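You operate a simulated robot arm through the tools that you are given. There is no shell and no other tool. Be economical: measure what you need, move in short steps, check, and stop when the job is done.

Carry out the task below with a simulated robot arm. There is one attempt and no reset: what you move stays moved.

TASK
Put the orange cube on the green card. Then take the grey sleeve and put it on top of the blue cube.
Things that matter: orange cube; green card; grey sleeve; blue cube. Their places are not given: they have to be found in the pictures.

It is judged by the outcome, as a careful person would: the job done as asked, and still so three seconds after it is handed in. It fails if anything else is knocked over, pushed out of place, dropped, spilled or broken.

THE ROBOT
A 6-joint arm with a two-finger parallel gripper, fixed in place. Base frame: the origin is at the foot of the arm, x ahead of it, y to its left, z up; the work surface is at about z = 860. Lengths are in mm, angles in degrees, forces in N, time in s.
With the tool pointing down near the work surface it reaches from about 240 to 640 mm from the base axis. Its first joint turns from -66.0 to 66.0 degrees. Payload 2.7 kg.
Tool frame: the origin (TCP) lies between the finger pads and is the grasp point; the fingertips stand 23 mm ahead of it; z points along the fingers, y is the line along which they close. The gripper opens to 94 mm. The fingers are 38 mm wide and 10 mm thick; the gripper's body (54 by 96 mm) begins 39 mm behind the TCP.
Orientation is told as [roll, pitch, yaw] about the base's x, y, z axes, in that order, counted from this pose: with the fingers straight down and closing along the base's y, the tool's x points along the base's -x, its y along +y and its z along -z.

THE INTERFACE
- The arm moves only by the tool arm_command. Its argument "moves" is a list of rows, each an object of numbers (a shift or turn left out is 0, a gripper value left out holds the last): "tx", "ty", "tz": the shift along the tool's x, y, z in mm; "wx", "wy", "wz": the turn, a rotation vector about the tool's x, y, z in rad; "fingers": the gripper command, from -1 (fully open) to 1 (shut), values between in proportion. In form: [{"tx": .., "ty": .., "tz": .., "wx": .., "wy": .., "wz": .., "fingers": ..}, ...]. A call has 1 to 12 rows; each row is the pose to reach, as a shift and turn from the pose commanded when the call began, along the tool's axes at that moment. A row lasts 0.2 s, in which the tool goes at most 50 mm and 8.6 degrees; a call with a longer step from one row to the next is refused whole, and so is a gripper value outside its range. A pose out of reach is approached as far as the arm can. The call stops where the force on the tool passes 40 N (or 10 N more than at its start, if that is more) or the arm is blocked; 0.2 s more then pass. The fingers move at their own pace (about 45 mm/s each) and stop on an object; they squeeze with about 42 N. The grip force told is the motor's: it shows also when the fingers shut on nothing. Time passes only in rows, and 0.2 s behind the last, so rows that repeat a pose let the fingers close. It gives the time, the measured TCP pose, the force on the tool (base axes), the opening and the grip force at its end, in the units of the frame above (readings bear some noise).
- Cameras (640 x 400 px; columns grow to the right, rows downward): "scene" is fixed at [74.3, -447.6, 1415.7]; the picture's right is [0.64, -0.77, 0.00], its down [-0.42, -0.36, -0.83] and it looks along [0.64, 0.54, -0.56] (base axes); focal length 320 px, centre (320, 200). "wrist" rides on the gripper at [-39, 0, -44] in the tool frame; the picture's right is [0.00, -1.00, 0.00], its down [0.97, 0.00, -0.24] and it looks along [0.24, 0.00, 0.97] (tool axes); focal length 218 px, centre (320, 200).
- camera(camera): a new picture of that camera. No time passes.
- measure_at(camera, pixels): for up to 12 pixels [column, row] of the newest picture of that camera ("zoom" is the newest enlarged one), the place [x, y, z] in the base frame of the surface seen there, good to about 3 mm, but the place of the scene camera against the robot may be out by one fixed shift of up to 25 mm in any direction. No time passes.
- close_up(camera, box): a new picture of the part [left, top, right, bottom] of that camera's present view, enlarged. No time passes.
- close_job(): hands the job in; it is judged then, once.

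Work in short steps. Measure before you move; look again where a grasp or a placing could have gone wrong, and mend it. You have 80 turns and 54 pictures in all, those below and enlarged ones among them. Open the gripper and draw the arm clear of the work before you hand the job in, unless the task says otherwise; then end with one line.

The tools are called after "Call:" as a command line: name --argument value ..., lists and objects as JSON in quotes. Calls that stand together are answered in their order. arm_command: Moves the arm, as the interface text tells. Its arguments: {"type":"object","properties":{"moves":{"type":"array"}},"required":["moves"]} The other tools are called the same way: camera (camera) takes a picture; measure_at (camera, pixels) gives the place of the surface under pixels of a picture; close_up (camera, box) takes an enlarged picture of a part of a camera's view; close_job () hands the job in.

At the start:

```text
time: 0.0
tool_pos: [397.4, 130.7, 1164.4]
orientation: [0.1, 0.1, 0.1]
contact_force: [-0.7, -0.8, 0.1]
opening: 94.0
grasp_force: 0.0
```

scene: 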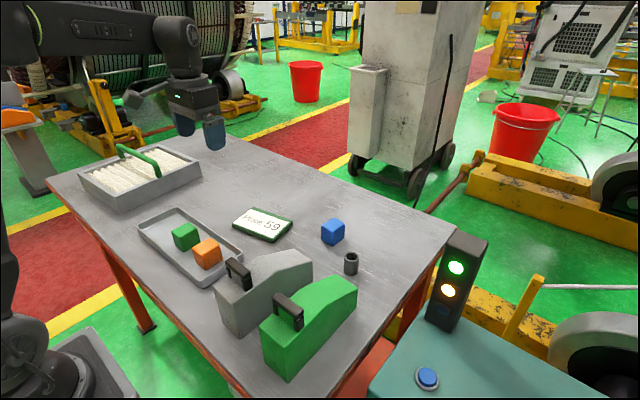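
wrist: 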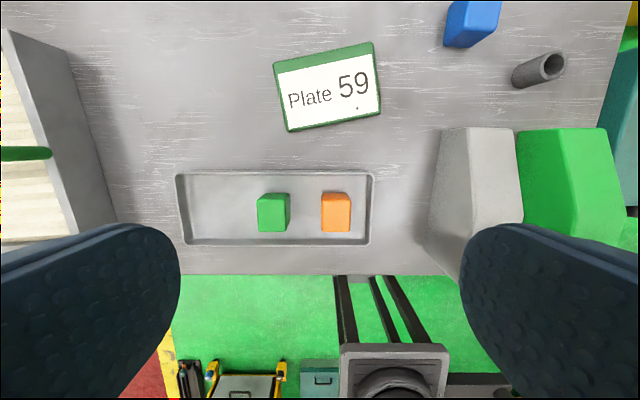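

The wrist picture shows the orange cube at (336,212), the green card at (330,88), the sleeve at (540,70) and the blue cube at (472,25). I measure these first.

Call:
measure_at --camera "wrist" --pixels '[[336, 218], [323, 198], [348, 198], [335, 193], [275, 66], [374, 42], [381, 112], [289, 131], [300, 215], [550, 66], [515, 78], [475, 30]]'

Call:
measure_at --camera "scene" --pixels '[[206, 246], [185, 230], [262, 224], [332, 226], [333, 238], [351, 256], [351, 268], [325, 230], [215, 264], [180, 238]]'

Call:
close_up --camera "scene" --box '[130, 190, 290, 290]'

Call:
close_up --camera "scene" --box '[290, 200, 386, 290]'

```text
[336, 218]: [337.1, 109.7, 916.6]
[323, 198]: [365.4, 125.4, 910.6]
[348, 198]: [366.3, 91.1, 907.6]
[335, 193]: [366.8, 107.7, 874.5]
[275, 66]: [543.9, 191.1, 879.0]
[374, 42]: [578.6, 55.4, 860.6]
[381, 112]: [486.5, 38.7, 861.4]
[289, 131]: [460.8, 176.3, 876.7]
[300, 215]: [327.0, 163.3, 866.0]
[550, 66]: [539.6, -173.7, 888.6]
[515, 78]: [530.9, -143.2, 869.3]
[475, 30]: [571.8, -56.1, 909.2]
```

```text
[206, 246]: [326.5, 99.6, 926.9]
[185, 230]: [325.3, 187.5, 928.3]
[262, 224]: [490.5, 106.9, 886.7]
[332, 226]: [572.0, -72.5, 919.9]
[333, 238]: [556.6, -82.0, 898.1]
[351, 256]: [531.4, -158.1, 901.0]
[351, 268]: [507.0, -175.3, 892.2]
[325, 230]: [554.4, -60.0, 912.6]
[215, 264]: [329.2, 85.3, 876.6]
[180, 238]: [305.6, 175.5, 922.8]
```

```text
4.00 times, centred on (210, 240) of scene
```

zoom: 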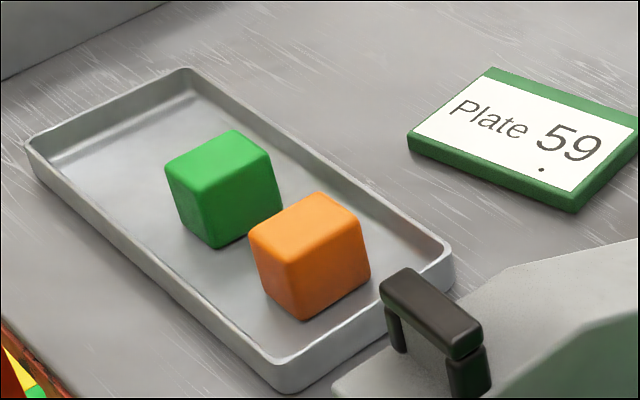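

```text
4.44 times, centred on (338, 245) of scene
```

zoom: 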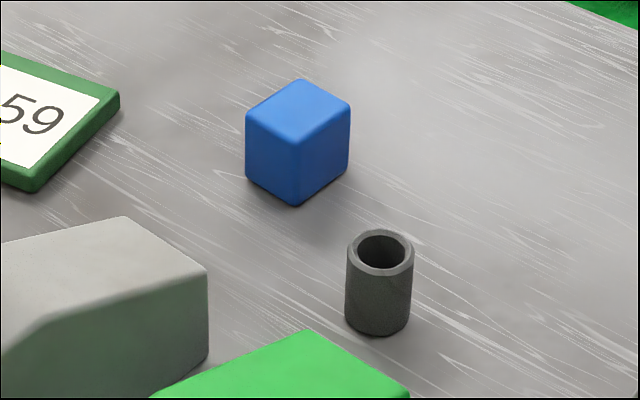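

I move above the orange cube for a closer look, keeping well above everything.

Call:
arm_command --moves '[{"tx": 16, "ty": -8, "tz": 40}, {"tx": 32, "ty": -16, "tz": 80}, {"tx": 47, "ty": -23, "tz": 120}, {"tx": 47, "ty": -23, "tz": 150}, {"tx": 47, "ty": -23, "tz": 150}]'

Call:
camera --camera "wrist"

```text
time: 1.2
tool_pos: [352.7, 108.1, 1014.9]
orientation: [0.2, -0.1, 0.1]
contact_force: [0.2, -0.6, -0.5]
opening: 94.0
grasp_force: 0.1
```

```text
49 pictures are left
```

wrist: 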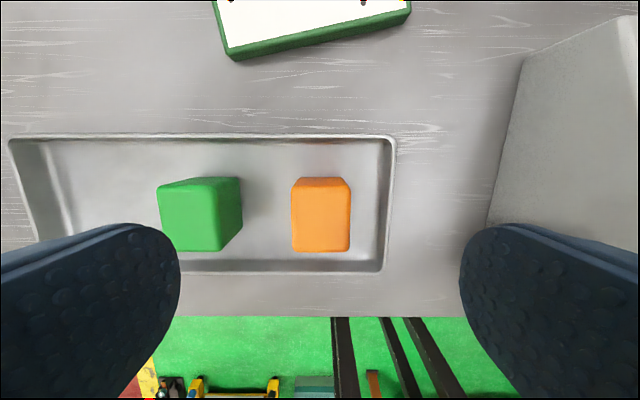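

Call:
measure_at --camera "wrist" --pixels '[[295, 195], [347, 195], [295, 248], [347, 248], [320, 220], [240, 190], [242, 215], [270, 230], [385, 220], [320, 262], [524, 60], [230, 55]]'

```text
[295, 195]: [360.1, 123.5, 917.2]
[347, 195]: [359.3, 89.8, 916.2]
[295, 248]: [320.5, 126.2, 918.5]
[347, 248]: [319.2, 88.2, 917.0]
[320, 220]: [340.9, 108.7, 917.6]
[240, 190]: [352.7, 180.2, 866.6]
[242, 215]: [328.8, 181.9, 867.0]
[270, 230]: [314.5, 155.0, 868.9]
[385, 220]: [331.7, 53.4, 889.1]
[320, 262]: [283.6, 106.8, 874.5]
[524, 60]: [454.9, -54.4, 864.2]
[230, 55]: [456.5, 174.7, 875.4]
```

Orange cube is square to the base, centre about (340,107), top z≈917. I partly close to 64 mm so the fingers fit between the tray wall and the green cube, then descend to z≈898.

Call:
arm_command --moves '[{"tx": 12.5, "ty": -1, "tz": 0, "fingers": -0.36}, {"tx": 12.5, "ty": -1, "tz": 20, "fingers": -0.36}, {"tx": 12.5, "ty": -1, "tz": 50}, {"tx": 12.5, "ty": -1, "tz": 70}, {"tx": 12.5, "ty": -1, "tz": 70}]'

Call:
camera --camera "wrist"

```text
time: 2.4
tool_pos: [338.6, 106.6, 944.5]
orientation: [0.1, 0.0, 0.1]
contact_force: [-0.5, -0.2, -0.4]
opening: 64.0
grasp_force: 0.0
```

```text
48 pictures are left
```

wrist: 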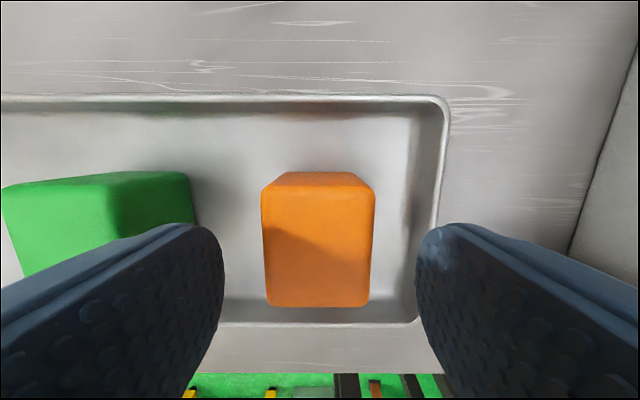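

The fingers straddle the cube (columns 222–415 against cube 262–375), clear of the wall and green cube. I descend and close.

Call:
arm_command --moves '[{"tz": 15}, {"tz": 30}, {"tz": 46}, {"tz": 46}, {"tz": 46, "fingers": 1}, {"tz": 46, "fingers": 1}, {"tz": 46, "fingers": 1}, {"tz": 46, "fingers": 1}]'

```text
time: 4.2
tool_pos: [338.6, 107.1, 899.1]
orientation: [0.1, 0.0, 0.2]
contact_force: [0.5, -0.1, 0.0]
opening: 41.5
grasp_force: 42.6
```

The cube is held at 41.5 mm. I lift it straight up and look.

Call:
arm_command --moves '[{"tz": -20}, {"tz": -50}, {"tz": -90}, {"tz": -120}, {"tz": -120, "tx": -40}, {"tz": -120, "tx": -80}, {"tz": -120, "tx": -110}, {"tz": -120, "tx": -110}]'

Call:
camera --camera "wrist"

Call:
camera --camera "scene"

```text
time: 6.0
tool_pos: [448.0, 106.0, 1018.8]
orientation: [0.1, 0.0, 0.1]
contact_force: [-0.5, 0.3, -1.1]
opening: 41.3
grasp_force: 42.0
```

```text
47 pictures are left
```

wrist: 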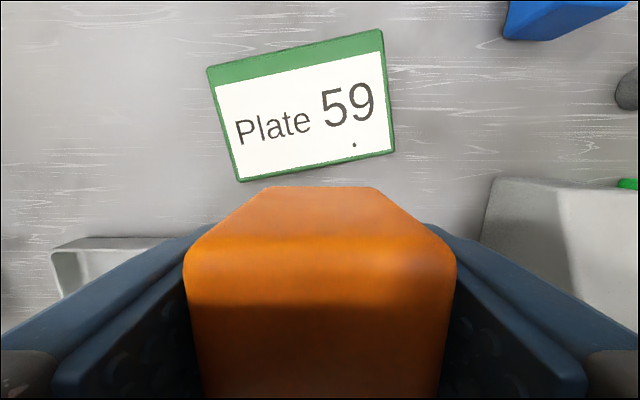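

```text
46 pictures are left
```

scene: 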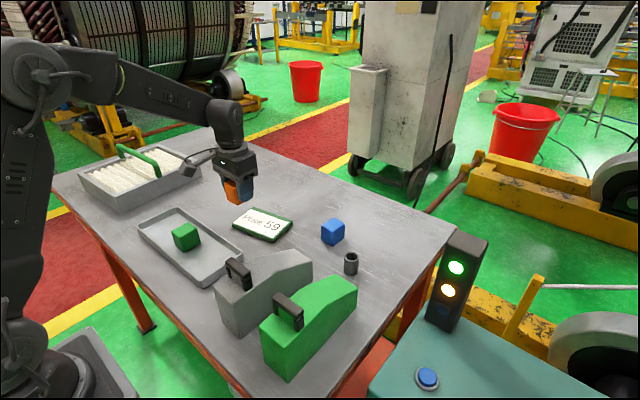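

Call:
measure_at --camera "wrist" --pixels '[[213, 71], [378, 35], [390, 150], [243, 176], [303, 106], [260, 120], [360, 130]]'

```text
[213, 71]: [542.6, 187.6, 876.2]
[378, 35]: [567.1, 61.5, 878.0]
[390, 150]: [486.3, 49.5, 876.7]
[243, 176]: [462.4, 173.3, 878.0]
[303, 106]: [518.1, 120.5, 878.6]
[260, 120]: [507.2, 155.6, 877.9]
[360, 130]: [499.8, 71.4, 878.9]
```

Card centre is (515,118), top z≈878. I carry the cube over it and lower to just above contact.

Call:
arm_command --moves '[{"tx": -35, "ty": 6}, {"tx": -67, "ty": 12}, {"tx": -67, "ty": 12, "tz": 30}, {"tx": -67, "ty": 12, "tz": 60}, {"tx": -67, "ty": 12, "tz": 85}, {"tx": -67, "ty": 12, "tz": 98}, {"tx": -67, "ty": 12, "tz": 98}]'

Call:
close_up --camera "scene" --box '[200, 150, 320, 260]'

```text
time: 7.6
tool_pos: [514.9, 119.8, 920.4]
orientation: [0.1, 0.1, 0.0]
contact_force: [-0.1, 0.0, -1.3]
opening: 41.6
grasp_force: 41.9
```

```text
3.64 times, centred on (260, 205) of scene
```

zoom: 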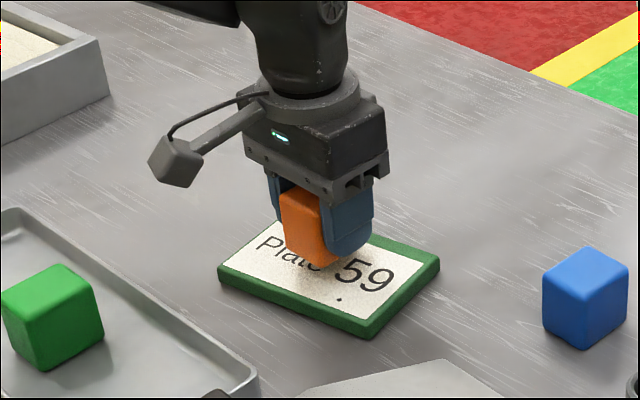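

I lower in small steps, watching the force.

Call:
arm_command --moves '[{"tz": 3}, {"tz": 6}, {"tz": 8}, {"tz": 8}]'

```text
time: 8.6
tool_pos: [514.9, 118.7, 912.1]
orientation: [0.1, 0.0, 0.1]
contact_force: [-0.7, 0.1, -0.2]
opening: 41.5
grasp_force: 42.3
```

Call:
arm_command --moves '[{"tz": 1}, {"tz": 2}, {"tz": 2}]'

```text
time: 9.4
tool_pos: [515.5, 119.5, 910.7]
orientation: [0.1, 0.0, 0.1]
contact_force: [-0.1, -0.2, -0.9]
opening: 41.7
grasp_force: 42.1
```

Call:
arm_command --moves '[{"tz": 1}, {"tz": 2}, {"tz": 3}, {"tz": 3}]'

Call:
close_up --camera "scene" --box '[225, 180, 305, 250]'

```text
time: 10.4
tool_pos: [514.9, 118.7, 907.8]
orientation: [0.0, -0.2, 0.1]
contact_force: [-2.2, 0.0, 2.6]
opening: 41.5
grasp_force: 42.0
```

```text
5.71 times, centred on (265, 215) of scene
```

zoom: 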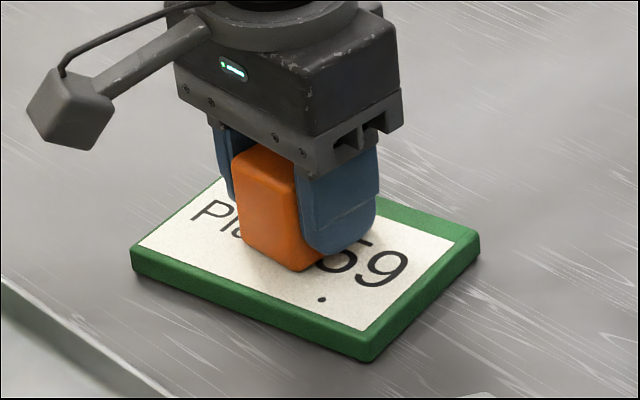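

Light contact is felt (2.6 N) and the cube sits on the card. I open and draw up.

Call:
arm_command --moves '[{"fingers": -0.2}, {"fingers": -0.36}, {"fingers": -0.36}, {"fingers": -0.36, "tz": -20}, {"tz": -60}, {"tz": -100}, {"tz": -140}, {"tz": -140}]'

Call:
camera --camera "wrist"

Call:
camera --camera "scene"

```text
time: 12.2
tool_pos: [515.9, 119.5, 1047.8]
orientation: [0.1, 0.0, 0.1]
contact_force: [-0.2, 0.6, -0.3]
opening: 64.0
grasp_force: 0.1
```

```text
43 pictures are left
```

wrist: 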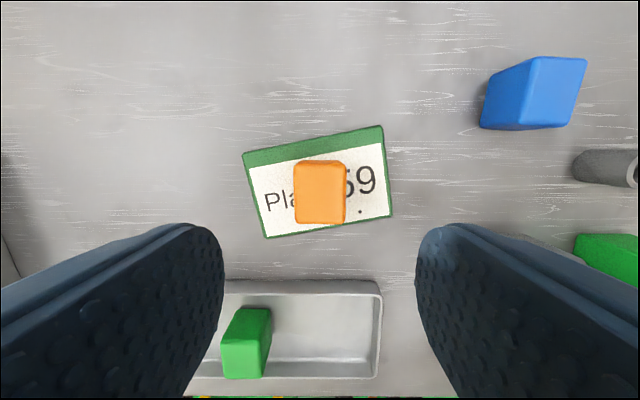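

```text
42 pictures are left
```

scene: 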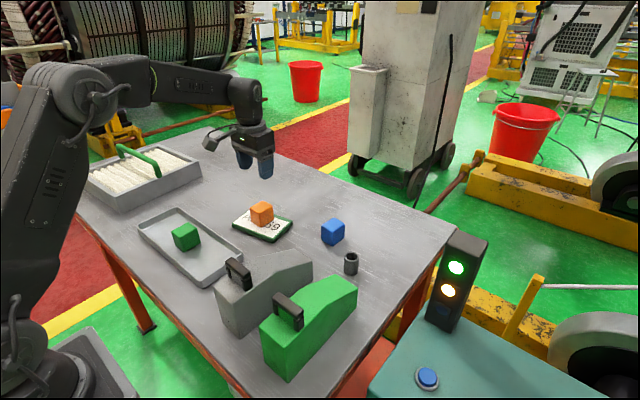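

The orange cube sits centrally on the card. Next I go over toward the sleeve at safe height.

Call:
arm_command --moves '[{"ty": -40}, {"ty": -85}, {"ty": -130}, {"ty": -175}, {"ty": -220}, {"ty": -250}, {"ty": -250}, {"ty": -250}]'

Call:
camera --camera "wrist"

```text
time: 14.0
tool_pos: [515.7, -129.9, 1047.3]
orientation: [0.1, 0.0, 0.1]
contact_force: [0.4, -0.1, -0.2]
opening: 63.9
grasp_force: 0.0
```

```text
41 pictures are left
```

wrist: 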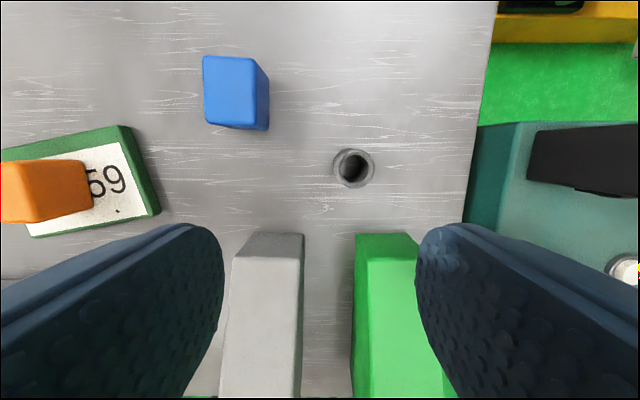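

Call:
close_up --camera "wrist" --box '[190, 30, 400, 270]'

Call:
measure_at --camera "wrist" --pixels '[[353, 168], [353, 151], [336, 168], [371, 168], [354, 185], [228, 92], [206, 59], [252, 62], [208, 120], [252, 125], [268, 260], [385, 260]]'

```text
1.67 times, centred on (295, 150) of wrist
```

zoom: 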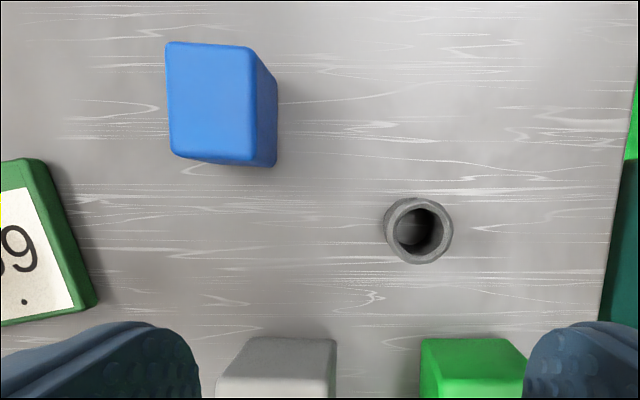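

```text
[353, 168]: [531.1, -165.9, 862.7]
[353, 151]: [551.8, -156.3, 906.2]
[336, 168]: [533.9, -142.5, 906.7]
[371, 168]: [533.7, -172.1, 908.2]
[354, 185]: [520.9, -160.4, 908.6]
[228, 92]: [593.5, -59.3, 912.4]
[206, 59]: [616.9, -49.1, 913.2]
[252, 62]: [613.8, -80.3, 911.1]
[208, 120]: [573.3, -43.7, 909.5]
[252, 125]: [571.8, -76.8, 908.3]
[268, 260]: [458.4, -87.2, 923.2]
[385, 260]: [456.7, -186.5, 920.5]
```

Sleeve: centre ≈(535.5,-157.5), top z≈907, 31 mm across, upright; blue cube top centre ≈(594,-62), z≈911. I go above the sleeve.

Call:
arm_command --moves '[{"tx": -20, "ty": -27.5}, {"tx": -20, "ty": -27.5, "tz": 40}, {"tx": -20, "ty": -27.5, "tz": 80}, {"tx": -20, "ty": -27.5, "tz": 100}, {"tx": -20, "ty": -27.5, "tz": 100}]'

Call:
camera --camera "wrist"

```text
time: 15.2
tool_pos: [535.9, -158.1, 947.3]
orientation: [0.1, 0.0, 0.2]
contact_force: [0.2, 0.1, -0.2]
opening: 63.9
grasp_force: 0.2
```

```text
39 pictures are left
```

wrist: 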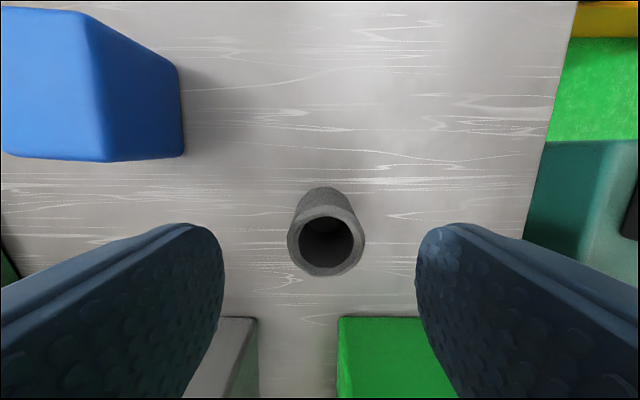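

Sleeve top is at (326,240), i.e. about (537,-160.5); I shift by 2 mm, descend to z≈893 and close.

Call:
arm_command --moves '[{"tx": -1, "ty": -2.2, "tz": 15}, {"tx": -1, "ty": -2.2, "tz": 30}, {"tx": -1, "ty": -2.2, "tz": 45}, {"tx": -1, "ty": -2.2, "tz": 54}, {"tx": -1, "ty": -2.2, "tz": 54}, {"tx": -1, "ty": -2.2, "tz": 54, "fingers": 0.2}, {"tx": -1, "ty": -2.2, "tz": 54, "fingers": 0.4}, {"tx": -1, "ty": -2.2, "tz": 54, "fingers": 1}, {"tx": -1, "ty": -2.2, "tz": 54, "fingers": 1}, {"tx": -1, "ty": -2.2, "tz": 54, "fingers": 1}]'

Call:
camera --camera "wrist"

```text
time: 17.4
tool_pos: [537.3, -160.2, 892.8]
orientation: [0.1, 0.0, 0.2]
contact_force: [-0.5, 0.7, -0.6]
opening: 32.5
grasp_force: 42.0
```

```text
38 pictures are left
```

wrist: 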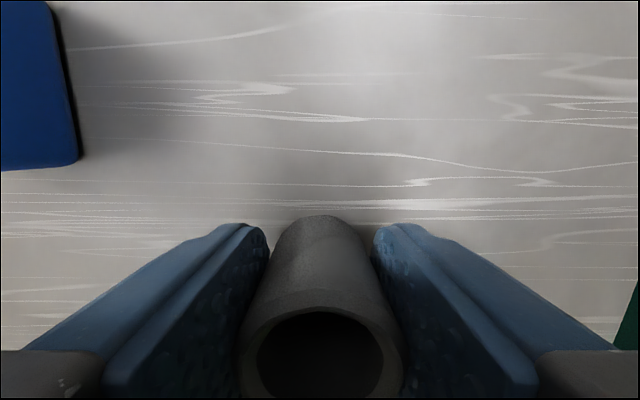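

The sleeve is gripped at 32.5 mm, centred. I lift it to z≈1000 and look.

Call:
arm_command --moves '[{"tz": -20}, {"tz": -50}, {"tz": -85}, {"tz": -110}, {"tz": -110}, {"tz": -110, "ty": 30}, {"tz": -110, "ty": 60}, {"tz": -110, "ty": 98}, {"tz": -110, "ty": 98}]'

Call:
camera --camera "wrist"

Call:
close_up --camera "scene" --box '[270, 130, 400, 260]'

```text
time: 19.4
tool_pos: [537.1, -62.1, 1003.9]
orientation: [0.2, 0.0, 0.2]
contact_force: [0.9, -0.3, -0.8]
opening: 32.7
grasp_force: 42.3
```

```text
37 pictures are left
```

wrist: 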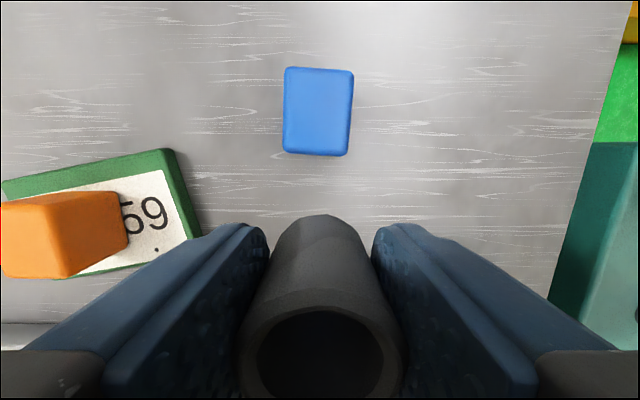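

```text
3.08 times, centred on (335, 195) of scene
```

zoom: 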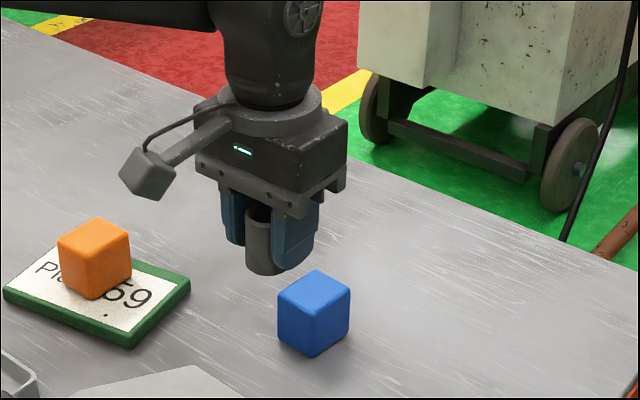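

Call:
measure_at --camera "wrist" --pixels '[[288, 70], [350, 74], [287, 148], [344, 152], [317, 110], [290, 110], [345, 110], [317, 75], [317, 146]]'

```text
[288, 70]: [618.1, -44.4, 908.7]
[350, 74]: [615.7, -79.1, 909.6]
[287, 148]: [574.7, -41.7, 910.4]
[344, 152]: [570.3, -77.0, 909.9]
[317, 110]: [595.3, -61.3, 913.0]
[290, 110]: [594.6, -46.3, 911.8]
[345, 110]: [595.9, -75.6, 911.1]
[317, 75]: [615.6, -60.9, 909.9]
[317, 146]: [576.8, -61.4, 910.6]
```

Blue top centre is (595,-61), z≈910.5; the sleeve should touch at TCP z≈942. I go above and down to z≈950.

Call:
arm_command --moves '[{"tx": -30, "ty": 1}, {"tx": -58, "ty": 1.2}, {"tx": -58, "ty": 1.2}, {"tx": -58, "ty": 1.2, "tz": 25}, {"tx": -58, "ty": 1.2, "tz": 45}, {"tx": -58, "ty": 1.2, "tz": 54}, {"tx": -58, "ty": 1.2, "tz": 54}]'

Call:
camera --camera "wrist"

Call:
close_up --camera "scene" --box '[290, 170, 380, 250]'

```text
time: 21.0
tool_pos: [594.5, -62.1, 948.5]
orientation: [0.1, 0.0, 0.1]
contact_force: [0.1, 0.6, -1.0]
opening: 32.5
grasp_force: 41.8
```

```text
35 pictures are left
```

wrist: 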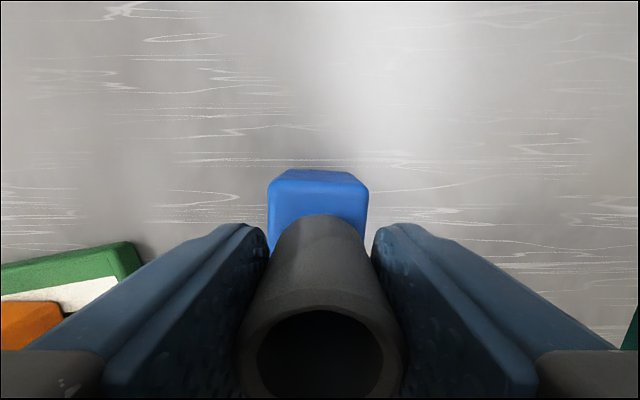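

```text
5.00 times, centred on (335, 210) of scene
```

zoom: 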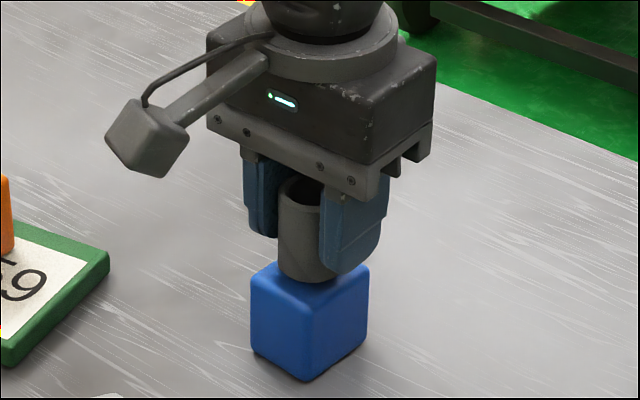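

Aligned (blue cube columns 267–369, sleeve centre 319). I lower in small steps.

Call:
arm_command --moves '[{"tz": 2}, {"tz": 4}, {"tz": 5}, {"tz": 5}]'

```text
time: 22.0
tool_pos: [594.4, -61.9, 944.3]
orientation: [0.1, 0.0, 0.1]
contact_force: [0.3, 0.7, -1.0]
opening: 32.6
grasp_force: 42.2
```

Call:
arm_command --moves '[{"tz": 1}, {"tz": 2}, {"tz": 2}]'

```text
time: 22.8
tool_pos: [594.6, -61.0, 943.3]
orientation: [0.2, -0.1, 0.1]
contact_force: [-1.3, -0.9, 5.2]
opening: 32.7
grasp_force: 41.8
```

Contact (5 N) at z≈943. I open gently and rise straight up.

Call:
arm_command --moves '[{"fingers": 0.2}, {"fingers": 0.0}, {"fingers": -0.36}, {"fingers": -0.36}, {"fingers": -0.36}, {"tz": -10}, {"tz": -30}, {"tz": -60}, {"tz": -95}, {"tz": -130}, {"tz": -130}]'

Call:
camera --camera "wrist"

Call:
close_up --camera "scene" --box '[140, 130, 400, 290]'

```text
time: 25.2
tool_pos: [596.0, -62.0, 1072.3]
orientation: [0.1, 0.0, 0.1]
contact_force: [0.2, -0.3, 0.5]
opening: 63.9
grasp_force: 0.1
```

```text
33 pictures are left
```

wrist: 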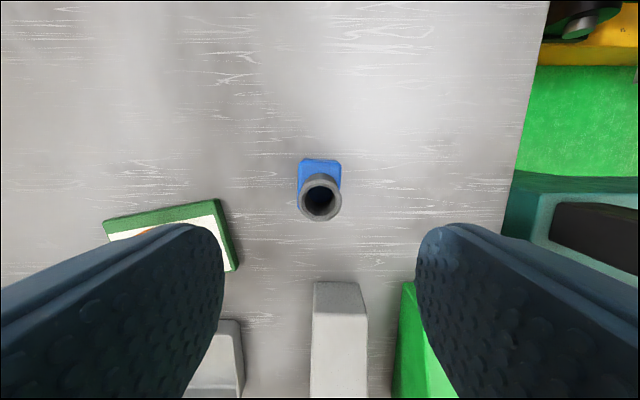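

```text
2.46 times, centred on (270, 210) of scene
```

zoom: 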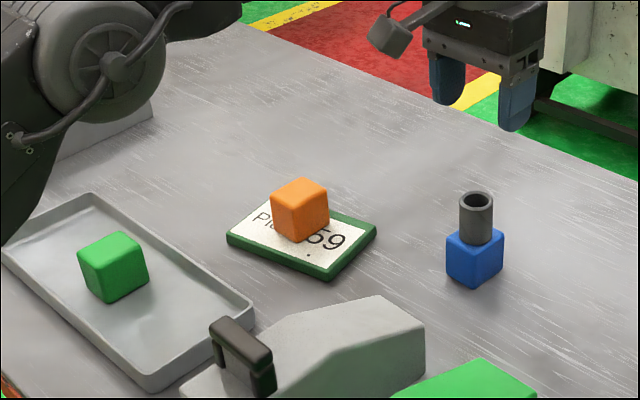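

Both placings stand well, nothing else has moved, the gripper is open and clear. I hand in.

Call:
close_job

```text
The job is handed in.
```

The orange cube is on the green card and the grey sleeve is standing on top of the blue cube; the job is handed in.
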